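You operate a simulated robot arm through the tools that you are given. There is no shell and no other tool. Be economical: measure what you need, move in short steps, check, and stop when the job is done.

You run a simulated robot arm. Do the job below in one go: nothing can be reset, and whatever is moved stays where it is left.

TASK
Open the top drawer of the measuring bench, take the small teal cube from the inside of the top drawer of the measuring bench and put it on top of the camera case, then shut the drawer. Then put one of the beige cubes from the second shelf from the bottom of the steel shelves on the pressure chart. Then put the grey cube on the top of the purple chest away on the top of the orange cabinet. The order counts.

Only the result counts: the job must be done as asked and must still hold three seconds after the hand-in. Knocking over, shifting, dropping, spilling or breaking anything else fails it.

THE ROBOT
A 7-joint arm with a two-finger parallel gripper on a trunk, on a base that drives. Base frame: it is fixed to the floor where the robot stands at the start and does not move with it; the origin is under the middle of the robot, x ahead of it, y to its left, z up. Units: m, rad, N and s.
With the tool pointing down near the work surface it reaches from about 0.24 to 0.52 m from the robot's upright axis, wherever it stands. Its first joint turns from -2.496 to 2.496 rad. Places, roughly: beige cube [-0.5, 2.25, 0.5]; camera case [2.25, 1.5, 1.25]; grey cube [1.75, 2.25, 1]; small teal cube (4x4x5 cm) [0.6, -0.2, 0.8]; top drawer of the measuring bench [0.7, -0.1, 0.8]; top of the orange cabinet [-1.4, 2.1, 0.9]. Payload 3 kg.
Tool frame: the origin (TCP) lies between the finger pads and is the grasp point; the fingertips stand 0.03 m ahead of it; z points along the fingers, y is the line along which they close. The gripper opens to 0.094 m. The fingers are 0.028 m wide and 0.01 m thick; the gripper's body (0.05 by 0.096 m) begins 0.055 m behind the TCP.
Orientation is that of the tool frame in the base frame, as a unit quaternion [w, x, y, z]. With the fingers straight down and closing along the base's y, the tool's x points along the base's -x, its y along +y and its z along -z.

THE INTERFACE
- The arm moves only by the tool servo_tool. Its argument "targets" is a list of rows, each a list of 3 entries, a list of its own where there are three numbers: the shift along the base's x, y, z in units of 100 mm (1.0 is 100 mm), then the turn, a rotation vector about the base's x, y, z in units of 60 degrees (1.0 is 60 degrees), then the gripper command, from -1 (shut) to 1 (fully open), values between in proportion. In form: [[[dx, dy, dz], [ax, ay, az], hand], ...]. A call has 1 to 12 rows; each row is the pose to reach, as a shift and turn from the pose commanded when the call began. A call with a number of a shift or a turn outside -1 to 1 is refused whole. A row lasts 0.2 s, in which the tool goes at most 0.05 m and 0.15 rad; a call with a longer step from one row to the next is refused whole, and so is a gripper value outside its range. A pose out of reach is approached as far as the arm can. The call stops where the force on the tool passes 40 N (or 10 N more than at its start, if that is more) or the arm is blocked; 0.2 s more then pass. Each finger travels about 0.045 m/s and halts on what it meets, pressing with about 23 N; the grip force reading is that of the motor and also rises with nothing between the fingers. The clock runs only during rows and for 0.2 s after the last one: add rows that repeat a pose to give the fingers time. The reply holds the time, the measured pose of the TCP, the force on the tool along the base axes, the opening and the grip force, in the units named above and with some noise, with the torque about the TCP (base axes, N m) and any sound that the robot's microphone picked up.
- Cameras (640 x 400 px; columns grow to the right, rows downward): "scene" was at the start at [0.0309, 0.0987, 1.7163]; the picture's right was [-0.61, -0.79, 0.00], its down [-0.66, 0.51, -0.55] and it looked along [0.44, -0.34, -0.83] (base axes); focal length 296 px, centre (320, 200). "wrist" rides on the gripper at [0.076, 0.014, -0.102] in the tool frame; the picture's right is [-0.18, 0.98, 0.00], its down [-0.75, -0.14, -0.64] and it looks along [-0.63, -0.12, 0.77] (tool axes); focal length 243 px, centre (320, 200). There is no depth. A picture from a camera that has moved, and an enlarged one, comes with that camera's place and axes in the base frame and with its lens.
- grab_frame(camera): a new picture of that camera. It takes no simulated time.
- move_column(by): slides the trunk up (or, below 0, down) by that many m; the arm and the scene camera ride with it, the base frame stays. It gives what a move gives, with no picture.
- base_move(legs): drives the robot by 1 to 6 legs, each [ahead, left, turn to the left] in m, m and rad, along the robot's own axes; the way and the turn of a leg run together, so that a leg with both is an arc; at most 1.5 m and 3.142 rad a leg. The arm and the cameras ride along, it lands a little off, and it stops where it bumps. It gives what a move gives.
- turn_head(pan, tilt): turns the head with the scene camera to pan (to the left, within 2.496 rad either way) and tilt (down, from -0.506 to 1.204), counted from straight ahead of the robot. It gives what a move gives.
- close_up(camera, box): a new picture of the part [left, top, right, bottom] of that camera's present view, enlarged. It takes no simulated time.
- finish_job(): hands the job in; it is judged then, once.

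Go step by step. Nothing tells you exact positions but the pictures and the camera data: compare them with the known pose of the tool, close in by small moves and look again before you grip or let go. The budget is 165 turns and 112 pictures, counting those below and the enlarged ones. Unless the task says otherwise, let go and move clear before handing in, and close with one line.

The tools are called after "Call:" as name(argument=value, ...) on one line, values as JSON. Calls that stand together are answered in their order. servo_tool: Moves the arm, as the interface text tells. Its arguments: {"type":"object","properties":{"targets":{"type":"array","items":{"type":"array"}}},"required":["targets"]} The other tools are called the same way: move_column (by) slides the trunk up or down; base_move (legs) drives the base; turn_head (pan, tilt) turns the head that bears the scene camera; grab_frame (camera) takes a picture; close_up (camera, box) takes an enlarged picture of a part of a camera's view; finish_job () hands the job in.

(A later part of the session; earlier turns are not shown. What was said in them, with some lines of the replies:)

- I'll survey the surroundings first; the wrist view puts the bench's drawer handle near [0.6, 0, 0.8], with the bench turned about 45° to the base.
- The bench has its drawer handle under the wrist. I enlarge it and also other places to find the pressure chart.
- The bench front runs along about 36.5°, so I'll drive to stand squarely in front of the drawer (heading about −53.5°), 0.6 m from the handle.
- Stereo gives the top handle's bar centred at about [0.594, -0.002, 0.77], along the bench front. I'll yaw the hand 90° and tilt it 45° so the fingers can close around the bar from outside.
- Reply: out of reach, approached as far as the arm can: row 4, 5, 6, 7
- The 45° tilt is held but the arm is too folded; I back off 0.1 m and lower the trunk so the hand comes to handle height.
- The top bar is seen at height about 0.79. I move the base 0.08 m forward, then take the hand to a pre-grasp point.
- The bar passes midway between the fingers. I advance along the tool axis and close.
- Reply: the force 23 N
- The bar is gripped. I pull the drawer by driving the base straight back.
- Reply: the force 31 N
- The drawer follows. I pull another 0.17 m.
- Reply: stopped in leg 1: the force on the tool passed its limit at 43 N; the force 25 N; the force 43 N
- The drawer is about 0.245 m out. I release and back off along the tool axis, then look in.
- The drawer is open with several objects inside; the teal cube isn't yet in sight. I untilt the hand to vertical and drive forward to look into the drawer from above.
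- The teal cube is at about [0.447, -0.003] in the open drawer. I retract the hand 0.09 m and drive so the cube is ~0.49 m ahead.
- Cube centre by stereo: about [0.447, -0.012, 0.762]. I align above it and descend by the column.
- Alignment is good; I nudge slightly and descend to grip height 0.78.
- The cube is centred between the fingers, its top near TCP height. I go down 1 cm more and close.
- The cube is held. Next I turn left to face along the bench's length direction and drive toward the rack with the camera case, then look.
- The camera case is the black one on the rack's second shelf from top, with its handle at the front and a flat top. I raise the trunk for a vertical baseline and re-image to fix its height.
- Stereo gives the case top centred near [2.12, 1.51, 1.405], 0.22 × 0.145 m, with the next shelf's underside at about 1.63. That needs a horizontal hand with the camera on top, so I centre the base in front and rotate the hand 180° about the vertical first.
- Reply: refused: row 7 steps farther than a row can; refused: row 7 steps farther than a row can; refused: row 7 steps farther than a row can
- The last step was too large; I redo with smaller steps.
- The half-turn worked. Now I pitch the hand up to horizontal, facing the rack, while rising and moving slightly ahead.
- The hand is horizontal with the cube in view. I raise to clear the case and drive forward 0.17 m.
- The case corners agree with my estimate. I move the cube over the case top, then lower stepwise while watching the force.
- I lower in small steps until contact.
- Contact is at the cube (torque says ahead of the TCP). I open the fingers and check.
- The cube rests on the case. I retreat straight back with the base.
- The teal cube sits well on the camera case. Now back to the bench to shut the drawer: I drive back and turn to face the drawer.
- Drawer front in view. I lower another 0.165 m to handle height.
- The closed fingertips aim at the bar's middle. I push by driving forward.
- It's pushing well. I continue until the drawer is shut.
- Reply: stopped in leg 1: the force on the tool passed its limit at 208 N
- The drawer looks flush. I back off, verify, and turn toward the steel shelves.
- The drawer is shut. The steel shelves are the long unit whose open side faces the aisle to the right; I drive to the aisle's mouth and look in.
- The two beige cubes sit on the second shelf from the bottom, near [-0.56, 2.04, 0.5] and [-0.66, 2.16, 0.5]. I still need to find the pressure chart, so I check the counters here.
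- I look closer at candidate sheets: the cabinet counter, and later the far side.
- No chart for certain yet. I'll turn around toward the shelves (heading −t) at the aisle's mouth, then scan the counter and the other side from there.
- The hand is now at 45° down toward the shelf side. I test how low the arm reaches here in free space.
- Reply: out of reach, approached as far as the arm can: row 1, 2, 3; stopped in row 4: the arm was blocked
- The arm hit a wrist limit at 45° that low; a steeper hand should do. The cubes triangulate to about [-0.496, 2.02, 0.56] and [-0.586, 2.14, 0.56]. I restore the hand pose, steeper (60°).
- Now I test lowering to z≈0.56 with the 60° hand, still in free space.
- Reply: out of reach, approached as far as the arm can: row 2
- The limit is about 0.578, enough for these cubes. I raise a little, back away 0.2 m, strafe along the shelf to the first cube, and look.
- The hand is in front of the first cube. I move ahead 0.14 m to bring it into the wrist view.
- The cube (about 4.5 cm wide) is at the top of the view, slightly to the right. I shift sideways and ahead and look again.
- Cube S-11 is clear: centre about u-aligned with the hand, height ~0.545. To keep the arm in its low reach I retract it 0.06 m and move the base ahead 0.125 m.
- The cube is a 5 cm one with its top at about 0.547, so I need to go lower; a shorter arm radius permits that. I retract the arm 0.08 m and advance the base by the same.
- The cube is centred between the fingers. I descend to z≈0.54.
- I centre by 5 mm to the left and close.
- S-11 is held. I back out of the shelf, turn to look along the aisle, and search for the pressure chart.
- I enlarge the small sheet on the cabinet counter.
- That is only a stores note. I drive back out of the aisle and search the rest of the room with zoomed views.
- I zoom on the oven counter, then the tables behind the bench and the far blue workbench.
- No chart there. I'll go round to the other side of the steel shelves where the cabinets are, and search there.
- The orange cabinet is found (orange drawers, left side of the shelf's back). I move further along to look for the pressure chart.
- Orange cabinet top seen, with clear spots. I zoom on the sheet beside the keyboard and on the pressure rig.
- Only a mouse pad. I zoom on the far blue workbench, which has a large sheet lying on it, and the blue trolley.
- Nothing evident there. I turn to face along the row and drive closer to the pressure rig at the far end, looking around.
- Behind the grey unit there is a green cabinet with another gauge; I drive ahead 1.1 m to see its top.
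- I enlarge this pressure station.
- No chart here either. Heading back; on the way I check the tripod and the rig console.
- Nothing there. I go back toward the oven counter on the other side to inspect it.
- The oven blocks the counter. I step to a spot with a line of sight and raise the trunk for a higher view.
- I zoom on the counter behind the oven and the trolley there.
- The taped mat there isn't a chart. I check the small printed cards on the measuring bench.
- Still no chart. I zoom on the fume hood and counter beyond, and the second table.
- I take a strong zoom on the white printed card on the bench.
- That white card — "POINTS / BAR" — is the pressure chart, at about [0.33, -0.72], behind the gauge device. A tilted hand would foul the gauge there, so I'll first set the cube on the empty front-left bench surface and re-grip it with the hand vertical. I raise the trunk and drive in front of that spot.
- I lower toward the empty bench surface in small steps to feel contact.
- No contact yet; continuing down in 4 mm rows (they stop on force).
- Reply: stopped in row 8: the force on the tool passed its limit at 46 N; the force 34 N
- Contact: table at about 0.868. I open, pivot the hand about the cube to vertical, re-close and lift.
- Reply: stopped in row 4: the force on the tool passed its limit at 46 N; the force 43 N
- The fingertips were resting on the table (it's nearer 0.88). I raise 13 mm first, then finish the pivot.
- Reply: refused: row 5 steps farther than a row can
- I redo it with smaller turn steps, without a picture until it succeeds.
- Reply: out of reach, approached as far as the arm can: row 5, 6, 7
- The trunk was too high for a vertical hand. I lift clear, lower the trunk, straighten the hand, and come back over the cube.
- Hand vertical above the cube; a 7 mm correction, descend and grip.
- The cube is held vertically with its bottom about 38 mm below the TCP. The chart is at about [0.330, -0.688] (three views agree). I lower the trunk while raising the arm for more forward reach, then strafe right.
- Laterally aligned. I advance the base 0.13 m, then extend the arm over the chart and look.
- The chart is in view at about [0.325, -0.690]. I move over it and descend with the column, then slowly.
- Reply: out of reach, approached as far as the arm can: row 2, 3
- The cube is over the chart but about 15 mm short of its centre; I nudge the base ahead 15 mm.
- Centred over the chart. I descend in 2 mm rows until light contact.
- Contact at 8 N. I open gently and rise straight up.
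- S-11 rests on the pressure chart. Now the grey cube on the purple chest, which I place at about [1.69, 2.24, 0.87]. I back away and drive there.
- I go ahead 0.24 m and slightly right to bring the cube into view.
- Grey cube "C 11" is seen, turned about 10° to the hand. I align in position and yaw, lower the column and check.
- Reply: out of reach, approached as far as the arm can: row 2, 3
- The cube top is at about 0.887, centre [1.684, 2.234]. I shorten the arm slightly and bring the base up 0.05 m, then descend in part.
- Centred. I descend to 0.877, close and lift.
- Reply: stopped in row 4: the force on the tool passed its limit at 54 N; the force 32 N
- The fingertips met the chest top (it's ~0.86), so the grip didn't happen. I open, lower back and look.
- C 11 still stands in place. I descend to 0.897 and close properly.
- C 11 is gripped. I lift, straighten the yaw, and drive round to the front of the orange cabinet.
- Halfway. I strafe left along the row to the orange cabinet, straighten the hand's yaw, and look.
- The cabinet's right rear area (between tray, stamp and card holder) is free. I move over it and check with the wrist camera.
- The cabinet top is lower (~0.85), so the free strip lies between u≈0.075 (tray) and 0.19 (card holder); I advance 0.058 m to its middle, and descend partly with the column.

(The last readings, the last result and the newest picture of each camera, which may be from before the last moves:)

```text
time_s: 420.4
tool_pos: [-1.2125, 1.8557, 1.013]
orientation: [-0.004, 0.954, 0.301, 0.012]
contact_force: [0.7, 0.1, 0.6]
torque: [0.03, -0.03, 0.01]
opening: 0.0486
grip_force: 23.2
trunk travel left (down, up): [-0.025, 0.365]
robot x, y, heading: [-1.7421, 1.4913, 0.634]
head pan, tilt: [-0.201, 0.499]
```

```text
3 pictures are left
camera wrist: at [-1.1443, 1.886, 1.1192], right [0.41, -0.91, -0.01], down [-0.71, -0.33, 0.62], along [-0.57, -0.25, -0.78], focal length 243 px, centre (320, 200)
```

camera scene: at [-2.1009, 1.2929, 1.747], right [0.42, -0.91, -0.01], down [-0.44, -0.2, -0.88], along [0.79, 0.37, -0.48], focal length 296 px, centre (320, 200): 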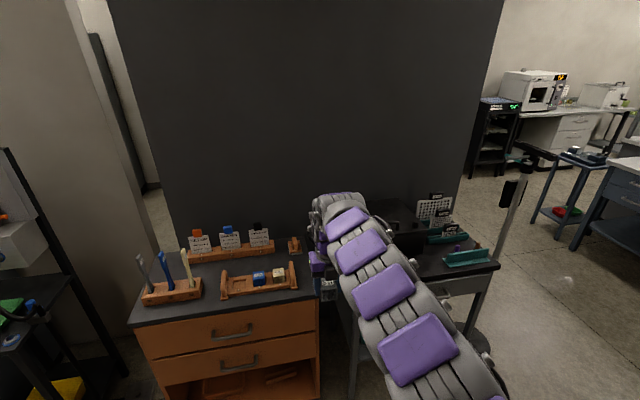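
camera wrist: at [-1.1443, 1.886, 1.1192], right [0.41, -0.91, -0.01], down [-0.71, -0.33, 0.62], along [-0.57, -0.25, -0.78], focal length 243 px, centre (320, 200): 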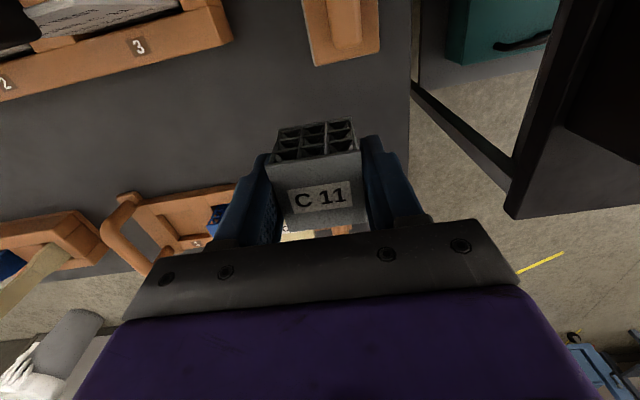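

The landing spot is clear between the stamp and the tray; I pull back 12 mm to centre it, descend, then go slowly to contact.

Call:
servo_tool(targets=[[[-0.1, -0.07, 0], [0, 0, 0], -1], [[-0.1, -0.07, -0.25], [0, 0, 0], -1], [[-0.1, -0.07, -0.5], [0, 0, 0], -1], [[-0.1, -0.07, -0.75], [0, 0, 0], -1], [[-0.1, -0.07, -0.85], [0, 0, 0], -1], [[-0.1, -0.07, -0.85], [0, 0, 0], -1]])

Call:
servo_tool(targets=[[[0, 0, -0.03], [0, 0, 0], -1], [[0, 0, -0.06], [0, 0, 0], -1], [[0, 0, -0.09], [0, 0, 0], -1], [[0, 0, -0.12], [0, 0, 0], -1], [[0, 0, -0.15], [0, 0, 0], -1], [[0, 0, -0.18], [0, 0, 0], -1], [[0, 0, -0.21], [0, 0, 0], -1], [[0, 0, -0.24], [0, 0, 0], -1]])

```text
time_s: 421.8
tool_pos: [-1.2226, 1.8483, 0.9277]
orientation: [-0.003, 0.954, 0.301, 0.012]
contact_force: [0.0, -0.5, 0.5]
torque: [0.04, 0.04, -0.05]
opening: 0.0487
grip_force: 22.8
trunk travel left (down, up): [-0.025, 0.365]
robot x, y, heading: [-1.7424, 1.4894, 0.634]
head pan, tilt: [-0.201, 0.499]
```

```text
time_s: 423.6
tool_pos: [-1.2226, 1.8481, 0.9027]
orientation: [-0.004, 0.954, 0.3, 0.011]
contact_force: [-0.6, -0.7, -0.9]
torque: [-0.01, 0.03, 0.0]
opening: 0.0487
grip_force: 23.1
trunk travel left (down, up): [-0.025, 0.365]
robot x, y, heading: [-1.7424, 1.4887, 0.632]
head pan, tilt: [-0.201, 0.499]
```

No contact yet at 0.903; continuing in 3 mm rows.

Call:
servo_tool(targets=[[[0, 0, -0.03], [0, 0, 0], -1], [[0, 0, -0.06], [0, 0, 0], -1], [[0, 0, -0.06], [0, 0, 0], -1]])

Call:
servo_tool(targets=[[[0, 0, -0.03], [0, 0, 0], -1], [[0, 0, -0.06], [0, 0, 0], -1], [[0, 0, -0.06], [0, 0, 0], -1]])

Call:
servo_tool(targets=[[[0, 0, -0.02], [0, 0, 0], -1], [[0, 0, -0.04], [0, 0, 0], -1], [[0, 0, -0.04], [0, 0, 0], -1]])

```text
time_s: 424.4
tool_pos: [-1.2236, 1.8482, 0.8981]
orientation: [-0.004, 0.954, 0.301, 0.013]
contact_force: [0.4, 0.4, 1.1]
torque: [0.04, -0.02, -0.04]
opening: 0.0487
grip_force: 22.7
trunk travel left (down, up): [-0.025, 0.365]
robot x, y, heading: [-1.7425, 1.4916, 0.636]
head pan, tilt: [-0.201, 0.499]
```

```text
time_s: 425.2
tool_pos: [-1.2236, 1.8488, 0.894]
orientation: [-0.005, 0.954, 0.301, 0.015]
contact_force: [4.3, 2.2, 26.1]
torque: [0.02, 0.02, -0.01]
opening: 0.0487
grip_force: 22.9
trunk travel left (down, up): [-0.025, 0.365]
robot x, y, heading: [-1.7465, 1.4897, 0.632]
head pan, tilt: [-0.201, 0.499]
```

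```text
time_s: 426.0
tool_pos: [-1.2245, 1.8483, 0.8899]
orientation: [-0.004, 0.954, 0.301, 0.013]
contact_force: [2.4, -1.3, 33.5]
torque: [-0.55, 0.12, 0.01]
opening: 0.049
grip_force: 22.9
trunk travel left (down, up): [-0.025, 0.365]
robot x, y, heading: [-1.7405, 1.488, 0.637]
head pan, tilt: [-0.201, 0.499]
```

Contact made; I ease up 4 mm, open, and rise clear.

Call:
servo_tool(targets=[[[0, 0, 0.03], [0, 0, 0], -1], [[0, 0, 0.03], [0, 0, 0], 0.2], [[0, 0, 0.03], [0, 0, 0], 0.4], [[0, 0, 0.03], [0, 0, 0], 0.5], [[0, 0, 0.03], [0, 0, 0], 0.5], [[0, 0, 0.25], [0, 0, 0], 0.5], [[0, 0, 0.5], [0, 0, 0], 0.5], [[0, 0, 0.75], [0, 0, 0], 0.5], [[0, 0, 1.0], [0, 0, 0], 0.5]])

Call:
move_column(by=0.2)

Call:
grab_frame(camera="wrist")

```text
time_s: 428.0
tool_pos: [-1.2254, 1.85, 0.989]
orientation: [-0.004, 0.954, 0.3, 0.012]
contact_force: [0.5, -0.1, 0.4]
torque: [0.0, 0.02, -0.03]
opening: 0.0708
grip_force: 0.1
trunk travel left (down, up): [-0.025, 0.365]
robot x, y, heading: [-1.7402, 1.4898, 0.632]
head pan, tilt: [-0.201, 0.499]
```

```text
time_s: 430.2
tool_pos: [-1.2229, 1.8486, 1.1873]
orientation: [-0.004, 0.954, 0.301, 0.013]
contact_force: [0.3, -0.7, -0.8]
torque: [-0.03, 0.02, 0.02]
opening: 0.0706
grip_force: 0.0
trunk travel left (down, up): [-0.225, 0.165]
robot x, y, heading: [-1.7416, 1.49, 0.634]
head pan, tilt: [-0.201, 0.499]
```

```text
2 pictures are left
camera wrist: at [-1.1551, 1.8796, 1.294], right [0.41, -0.91, -0.01], down [-0.71, -0.33, 0.62], along [-0.57, -0.25, -0.78], focal length 243 px, centre (320, 200)
```

wrist: 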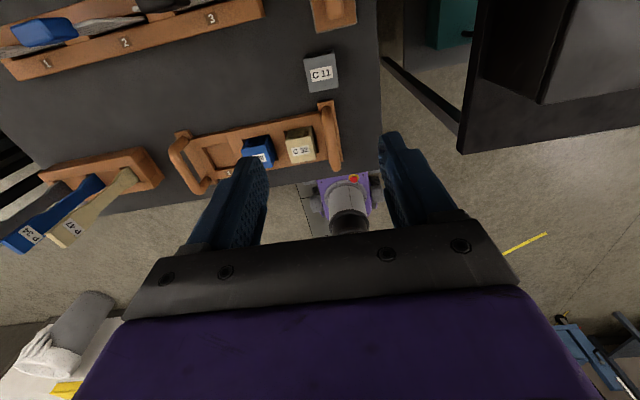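

C 11 stands clear on the orange cabinet's top. I back away and hand in.

Call:
base_move(legs=[[-0.4, 0, 0]])

Call:
finish_job()

```text
time_s: 432.7
tool_pos: [-1.5495, 1.6078, 1.1892]
orientation: [-0.004, 0.954, 0.301, 0.013]
contact_force: [0.4, -0.2, 0.8]
torque: [-0.01, -0.01, -0.03]
opening: 0.0706
grip_force: 0.0
trunk travel left (down, up): [-0.225, 0.165]
robot x, y, heading: [-2.0664, 1.2491, 0.636]
head pan, tilt: [-0.201, 0.499]
```

```text
The job is handed in.
```

All three parts were done in order: the teal cube is on the camera case and the drawer is shut, beige cube S-11 is on the pressure chart, and grey cube C 11 is on top of the orange cabinet.
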